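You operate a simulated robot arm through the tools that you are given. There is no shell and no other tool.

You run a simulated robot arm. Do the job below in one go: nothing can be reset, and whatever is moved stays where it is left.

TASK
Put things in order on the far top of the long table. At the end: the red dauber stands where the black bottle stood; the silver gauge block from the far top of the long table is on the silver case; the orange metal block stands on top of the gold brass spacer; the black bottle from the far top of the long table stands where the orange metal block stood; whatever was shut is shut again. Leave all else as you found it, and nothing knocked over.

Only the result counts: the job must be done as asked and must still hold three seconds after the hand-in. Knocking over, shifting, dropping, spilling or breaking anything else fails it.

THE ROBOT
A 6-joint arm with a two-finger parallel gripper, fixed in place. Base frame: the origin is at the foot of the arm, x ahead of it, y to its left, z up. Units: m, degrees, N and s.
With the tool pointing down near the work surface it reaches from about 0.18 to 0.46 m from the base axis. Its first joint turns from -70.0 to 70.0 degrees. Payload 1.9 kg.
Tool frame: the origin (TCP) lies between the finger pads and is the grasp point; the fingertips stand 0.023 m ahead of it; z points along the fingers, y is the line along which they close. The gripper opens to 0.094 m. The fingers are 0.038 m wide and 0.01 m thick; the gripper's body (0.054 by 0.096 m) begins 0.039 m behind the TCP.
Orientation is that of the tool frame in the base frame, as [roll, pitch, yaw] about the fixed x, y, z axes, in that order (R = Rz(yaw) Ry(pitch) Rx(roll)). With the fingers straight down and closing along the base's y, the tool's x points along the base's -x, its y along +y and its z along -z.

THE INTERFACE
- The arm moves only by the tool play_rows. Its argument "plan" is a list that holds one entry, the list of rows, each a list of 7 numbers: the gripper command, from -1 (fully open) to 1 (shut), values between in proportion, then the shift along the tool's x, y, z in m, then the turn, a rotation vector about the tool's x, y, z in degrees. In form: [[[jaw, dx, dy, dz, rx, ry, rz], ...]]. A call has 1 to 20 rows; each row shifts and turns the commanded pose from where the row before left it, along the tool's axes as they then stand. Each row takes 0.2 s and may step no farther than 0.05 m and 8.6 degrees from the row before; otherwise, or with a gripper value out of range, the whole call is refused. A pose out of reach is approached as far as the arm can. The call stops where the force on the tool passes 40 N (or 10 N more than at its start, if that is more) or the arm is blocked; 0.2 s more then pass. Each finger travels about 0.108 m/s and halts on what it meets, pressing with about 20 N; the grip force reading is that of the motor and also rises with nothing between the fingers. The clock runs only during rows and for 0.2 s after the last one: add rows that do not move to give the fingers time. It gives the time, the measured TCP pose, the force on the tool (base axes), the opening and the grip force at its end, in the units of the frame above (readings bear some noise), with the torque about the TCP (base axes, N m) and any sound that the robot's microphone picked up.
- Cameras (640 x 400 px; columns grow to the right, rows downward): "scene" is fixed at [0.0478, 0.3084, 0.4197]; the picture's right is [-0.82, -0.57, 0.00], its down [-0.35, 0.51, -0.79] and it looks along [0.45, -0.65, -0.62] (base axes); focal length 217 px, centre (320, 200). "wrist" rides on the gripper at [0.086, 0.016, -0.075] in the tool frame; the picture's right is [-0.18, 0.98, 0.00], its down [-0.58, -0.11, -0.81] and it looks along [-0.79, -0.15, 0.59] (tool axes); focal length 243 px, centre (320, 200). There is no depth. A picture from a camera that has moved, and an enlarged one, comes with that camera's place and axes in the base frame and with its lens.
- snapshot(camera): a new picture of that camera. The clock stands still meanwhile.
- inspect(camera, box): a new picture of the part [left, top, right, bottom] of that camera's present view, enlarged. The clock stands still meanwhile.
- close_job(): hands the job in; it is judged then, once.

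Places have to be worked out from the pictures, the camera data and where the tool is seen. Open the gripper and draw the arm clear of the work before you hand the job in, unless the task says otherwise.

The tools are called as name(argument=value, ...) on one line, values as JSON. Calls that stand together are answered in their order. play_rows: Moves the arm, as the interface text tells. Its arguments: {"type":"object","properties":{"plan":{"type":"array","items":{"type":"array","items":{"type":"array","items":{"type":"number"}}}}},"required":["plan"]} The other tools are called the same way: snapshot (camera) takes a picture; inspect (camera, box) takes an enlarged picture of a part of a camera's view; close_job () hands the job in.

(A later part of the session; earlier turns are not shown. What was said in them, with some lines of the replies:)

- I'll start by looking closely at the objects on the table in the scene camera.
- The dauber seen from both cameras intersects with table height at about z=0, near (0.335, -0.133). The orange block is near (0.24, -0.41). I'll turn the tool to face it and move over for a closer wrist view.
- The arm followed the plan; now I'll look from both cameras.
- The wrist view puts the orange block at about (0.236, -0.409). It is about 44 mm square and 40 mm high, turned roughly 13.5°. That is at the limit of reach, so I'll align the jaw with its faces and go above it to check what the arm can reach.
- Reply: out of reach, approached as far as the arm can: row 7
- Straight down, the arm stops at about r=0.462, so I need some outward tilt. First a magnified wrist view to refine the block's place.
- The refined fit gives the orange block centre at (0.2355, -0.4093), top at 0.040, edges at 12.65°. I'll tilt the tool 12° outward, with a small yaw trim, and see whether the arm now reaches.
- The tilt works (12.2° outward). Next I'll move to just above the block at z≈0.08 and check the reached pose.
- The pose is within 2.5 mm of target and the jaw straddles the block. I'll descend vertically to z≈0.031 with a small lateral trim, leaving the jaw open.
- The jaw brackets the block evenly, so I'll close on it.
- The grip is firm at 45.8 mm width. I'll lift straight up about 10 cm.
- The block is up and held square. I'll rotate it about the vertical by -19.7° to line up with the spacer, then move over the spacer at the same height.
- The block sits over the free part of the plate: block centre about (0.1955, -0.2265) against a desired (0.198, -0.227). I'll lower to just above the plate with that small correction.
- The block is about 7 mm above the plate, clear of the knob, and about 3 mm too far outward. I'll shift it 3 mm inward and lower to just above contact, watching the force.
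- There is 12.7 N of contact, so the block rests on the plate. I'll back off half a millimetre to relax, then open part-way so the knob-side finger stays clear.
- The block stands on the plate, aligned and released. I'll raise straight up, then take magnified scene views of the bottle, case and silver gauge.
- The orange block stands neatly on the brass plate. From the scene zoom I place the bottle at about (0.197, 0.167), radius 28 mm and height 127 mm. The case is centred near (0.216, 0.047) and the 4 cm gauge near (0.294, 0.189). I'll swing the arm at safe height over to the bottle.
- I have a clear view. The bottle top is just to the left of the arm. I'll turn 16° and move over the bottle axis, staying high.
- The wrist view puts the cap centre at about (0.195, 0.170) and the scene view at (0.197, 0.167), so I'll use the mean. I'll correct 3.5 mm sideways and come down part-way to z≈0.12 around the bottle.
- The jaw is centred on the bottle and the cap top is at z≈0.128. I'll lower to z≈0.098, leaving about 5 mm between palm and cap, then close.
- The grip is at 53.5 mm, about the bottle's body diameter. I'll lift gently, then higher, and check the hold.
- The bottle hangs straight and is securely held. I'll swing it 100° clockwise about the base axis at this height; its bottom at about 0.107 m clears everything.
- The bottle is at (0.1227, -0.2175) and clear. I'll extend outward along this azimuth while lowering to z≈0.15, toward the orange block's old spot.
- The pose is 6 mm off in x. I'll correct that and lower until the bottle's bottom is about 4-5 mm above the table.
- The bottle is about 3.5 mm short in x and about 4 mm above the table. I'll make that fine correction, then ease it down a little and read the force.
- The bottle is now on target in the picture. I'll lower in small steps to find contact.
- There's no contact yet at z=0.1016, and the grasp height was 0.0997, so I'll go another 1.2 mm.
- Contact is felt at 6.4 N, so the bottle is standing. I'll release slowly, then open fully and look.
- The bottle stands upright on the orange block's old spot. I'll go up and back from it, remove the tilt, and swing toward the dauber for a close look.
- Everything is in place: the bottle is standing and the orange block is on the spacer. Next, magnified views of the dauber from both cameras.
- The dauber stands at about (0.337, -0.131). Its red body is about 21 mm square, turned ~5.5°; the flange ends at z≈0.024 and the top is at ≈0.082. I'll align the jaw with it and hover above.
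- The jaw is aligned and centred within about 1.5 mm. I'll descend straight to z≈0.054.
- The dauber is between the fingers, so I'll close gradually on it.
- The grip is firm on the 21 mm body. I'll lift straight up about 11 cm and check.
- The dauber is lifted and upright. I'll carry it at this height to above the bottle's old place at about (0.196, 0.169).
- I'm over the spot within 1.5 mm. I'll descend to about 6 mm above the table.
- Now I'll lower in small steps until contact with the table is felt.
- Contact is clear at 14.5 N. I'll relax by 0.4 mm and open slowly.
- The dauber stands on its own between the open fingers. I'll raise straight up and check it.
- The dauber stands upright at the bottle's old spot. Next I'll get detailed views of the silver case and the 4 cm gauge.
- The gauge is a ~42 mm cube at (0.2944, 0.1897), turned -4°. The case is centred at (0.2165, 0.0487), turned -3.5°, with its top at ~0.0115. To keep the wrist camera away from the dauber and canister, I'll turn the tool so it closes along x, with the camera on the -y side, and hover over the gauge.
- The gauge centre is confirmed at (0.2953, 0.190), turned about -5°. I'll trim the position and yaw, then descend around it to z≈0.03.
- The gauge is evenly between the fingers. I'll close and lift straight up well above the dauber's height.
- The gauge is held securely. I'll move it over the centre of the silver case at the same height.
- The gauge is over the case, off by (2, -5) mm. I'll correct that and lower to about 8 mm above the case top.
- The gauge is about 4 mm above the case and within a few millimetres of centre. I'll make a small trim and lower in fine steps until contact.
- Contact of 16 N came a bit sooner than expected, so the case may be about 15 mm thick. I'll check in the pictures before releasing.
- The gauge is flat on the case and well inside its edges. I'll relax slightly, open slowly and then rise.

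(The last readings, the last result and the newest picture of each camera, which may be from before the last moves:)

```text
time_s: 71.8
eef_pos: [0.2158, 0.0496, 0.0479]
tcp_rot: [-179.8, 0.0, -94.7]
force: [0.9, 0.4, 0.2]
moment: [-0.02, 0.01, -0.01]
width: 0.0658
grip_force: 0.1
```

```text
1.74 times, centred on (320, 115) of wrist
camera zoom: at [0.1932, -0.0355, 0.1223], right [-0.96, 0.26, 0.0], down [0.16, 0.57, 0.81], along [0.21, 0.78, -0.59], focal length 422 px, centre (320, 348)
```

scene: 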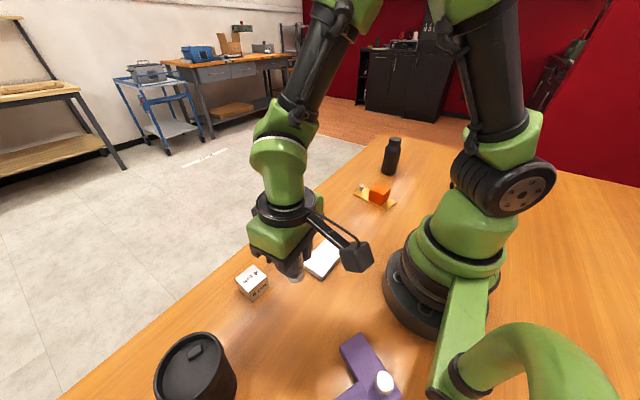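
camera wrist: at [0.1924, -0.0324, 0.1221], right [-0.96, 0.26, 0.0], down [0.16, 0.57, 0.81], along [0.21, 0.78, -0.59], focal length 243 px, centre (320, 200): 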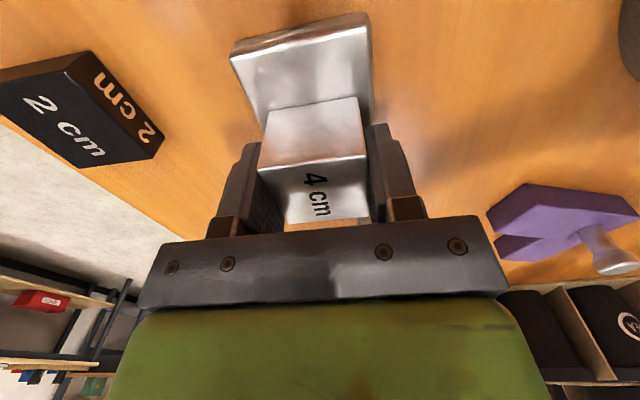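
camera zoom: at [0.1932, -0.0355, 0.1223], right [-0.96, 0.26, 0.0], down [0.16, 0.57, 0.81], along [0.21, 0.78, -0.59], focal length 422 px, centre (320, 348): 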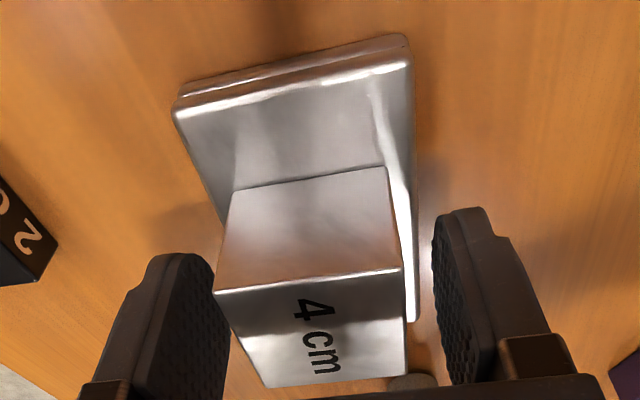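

The gauge rests freely on the case. I'll rise straight up and then check the whole scene.

play_rows(plan=[[[-0.4, 0, 0, -0.015, 0, 0, 0], [-0.4, 0, 0, -0.035, 0, 0, 0], [-0.4, 0, 0, -0.045, 0, 0, 0], [-0.4, 0, 0, -0.045, 0, 0, 0], [-1, 0, 0, -0.045, 0, 0, 0], [-1, 0, 0, -0.03, 0, 0, 0], [-1, 0, 0, 0, 0, 0, 0]]])

snapshot(camera="scene")

inspect(camera="scene", box=[225, 130, 425, 330])

snapshot(camera="wrist")

```text
time_s: 73.4
eef_pos: [0.2159, 0.0501, 0.2641]
tcp_rot: [-179.9, 0.1, -94.7]
force: [0.5, 0.3, -0.2]
moment: [0.0, 0.03, -0.02]
width: 0.0938
grip_force: 0.0
```

```text
taken
```

scene: 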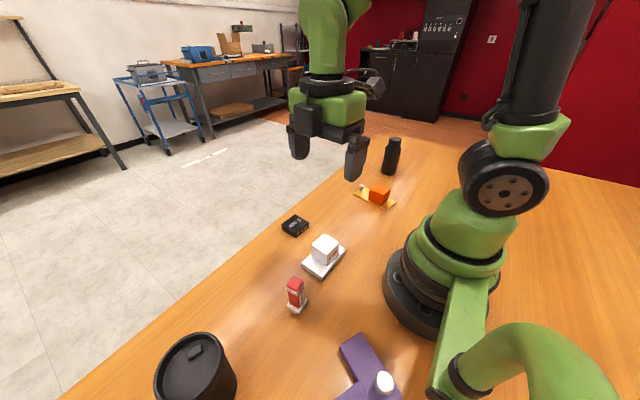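

```text
2.00 times, centred on (325, 230) of scene
camera zoom: at [0.0478, 0.3084, 0.4197], right [-0.82, -0.57, 0.0], down [-0.35, 0.51, -0.79], along [0.45, -0.65, -0.62], focal length 434 px, centre (310, 140)
```

zoom: 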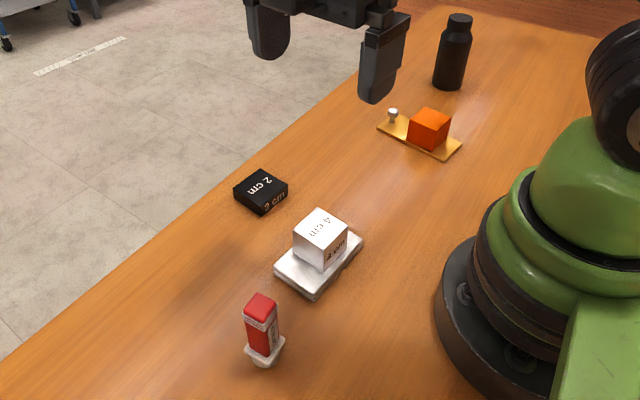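

```text
taken
camera wrist: at [0.1944, -0.0336, 0.3391], right [-0.96, 0.26, 0.0], down [0.15, 0.57, 0.81], along [0.21, 0.78, -0.59], focal length 243 px, centre (320, 200)
```

wrist: 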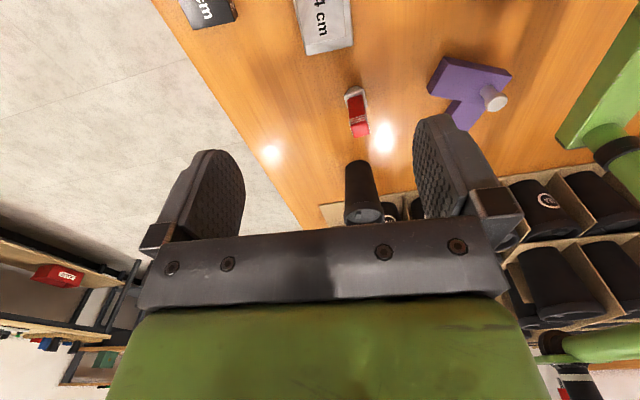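

All four moves look right and nothing else seems disturbed. I'll draw the arm back near its starting pose and do a final detailed check.

play_rows(plan=[[[-1, 0.0035, -0.0384, -0.012, 0, 0, 0], [-1, 0.0035, -0.0384, -0.012, 0, 0, 0], [-1, 0.0035, -0.0384, -0.012, 0, 0, 0], [-1, 0, 0, 0, 0, 0, 0], [-1, 0, 0, 0, 0, 0, 0]]])

inspect(camera="scene", box=[340, 120, 420, 220])

inspect(camera="scene", box=[215, 200, 365, 330])

snapshot(camera="scene")

```text
time_s: 74.6
eef_pos: [0.326, 0.0315, 0.2998]
tcp_rot: [179.9, 0.0, -94.7]
force: [0.0, -0.1, -0.4]
moment: [-0.02, 0.02, -0.01]
width: 0.0941
grip_force: 0.2
```

```text
4.00 times, centred on (380, 170) of scene
camera zoom: at [0.0478, 0.3084, 0.4197], right [-0.82, -0.57, 0.0], down [-0.35, 0.51, -0.79], along [0.45, -0.65, -0.62], focal length 867 px, centre (80, 320)
```

zoom: 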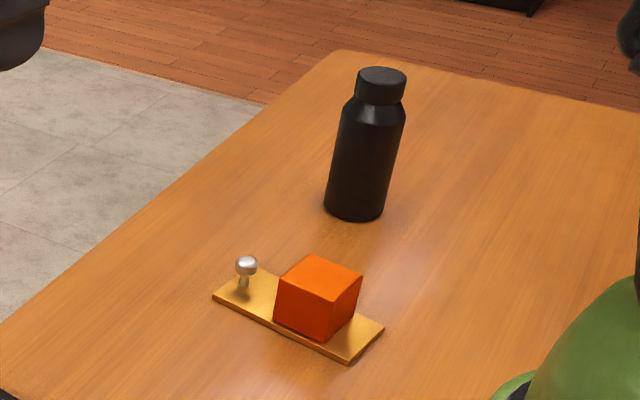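

```text
3.08 times, centred on (290, 265) of scene
camera zoom: at [0.0478, 0.3084, 0.4197], right [-0.82, -0.57, 0.0], down [-0.35, 0.51, -0.79], along [0.45, -0.65, -0.62], focal length 667 px, centre (412, 0)
```

zoom: 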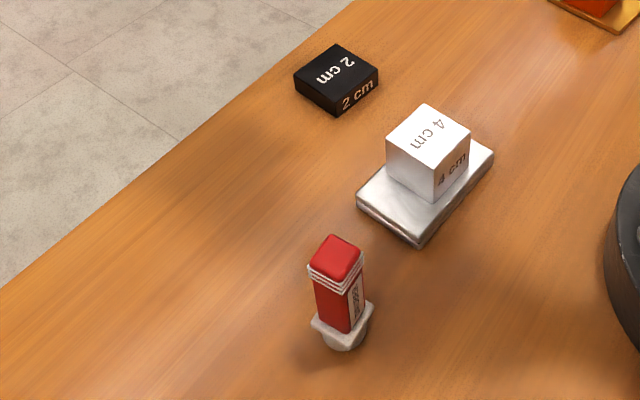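

```text
taken
```

scene: 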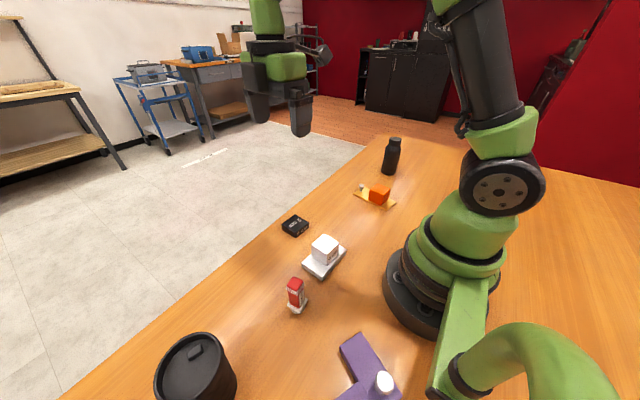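

The last views show all four moves done:
- The bottle stands upright on the orange block's old spot.
- The orange block is on the brass spacer.
- The dauber stands at the bottle's old spot.
- The 4 cm gauge is on the closed silver case.

Everything else looks unmoved. The gripper is open and clear, so I'm handing in.

close_job()

```text
The job is handed in.
```

The job is handed in, and the last camera views showed everything in place. I haven't been told whether it passed.

- **Orange metal block:** it stands flat on the gold brass spacer, clear of the knob.
- **Black bottle:** it stands upright where the orange block was, within about 3 mm by my estimate.
- **Red dauber:** it stands upright where the bottle was.
- **Silver 4 cm gauge block:** it sits near the middle of the silver case.

I opened nothing, so whatever was shut stayed shut. Nothing was knocked over, and the 2 cm block, canister and purple piece looked unmoved in the final views. The gripper is open, with the arm drawn up near its starting position.
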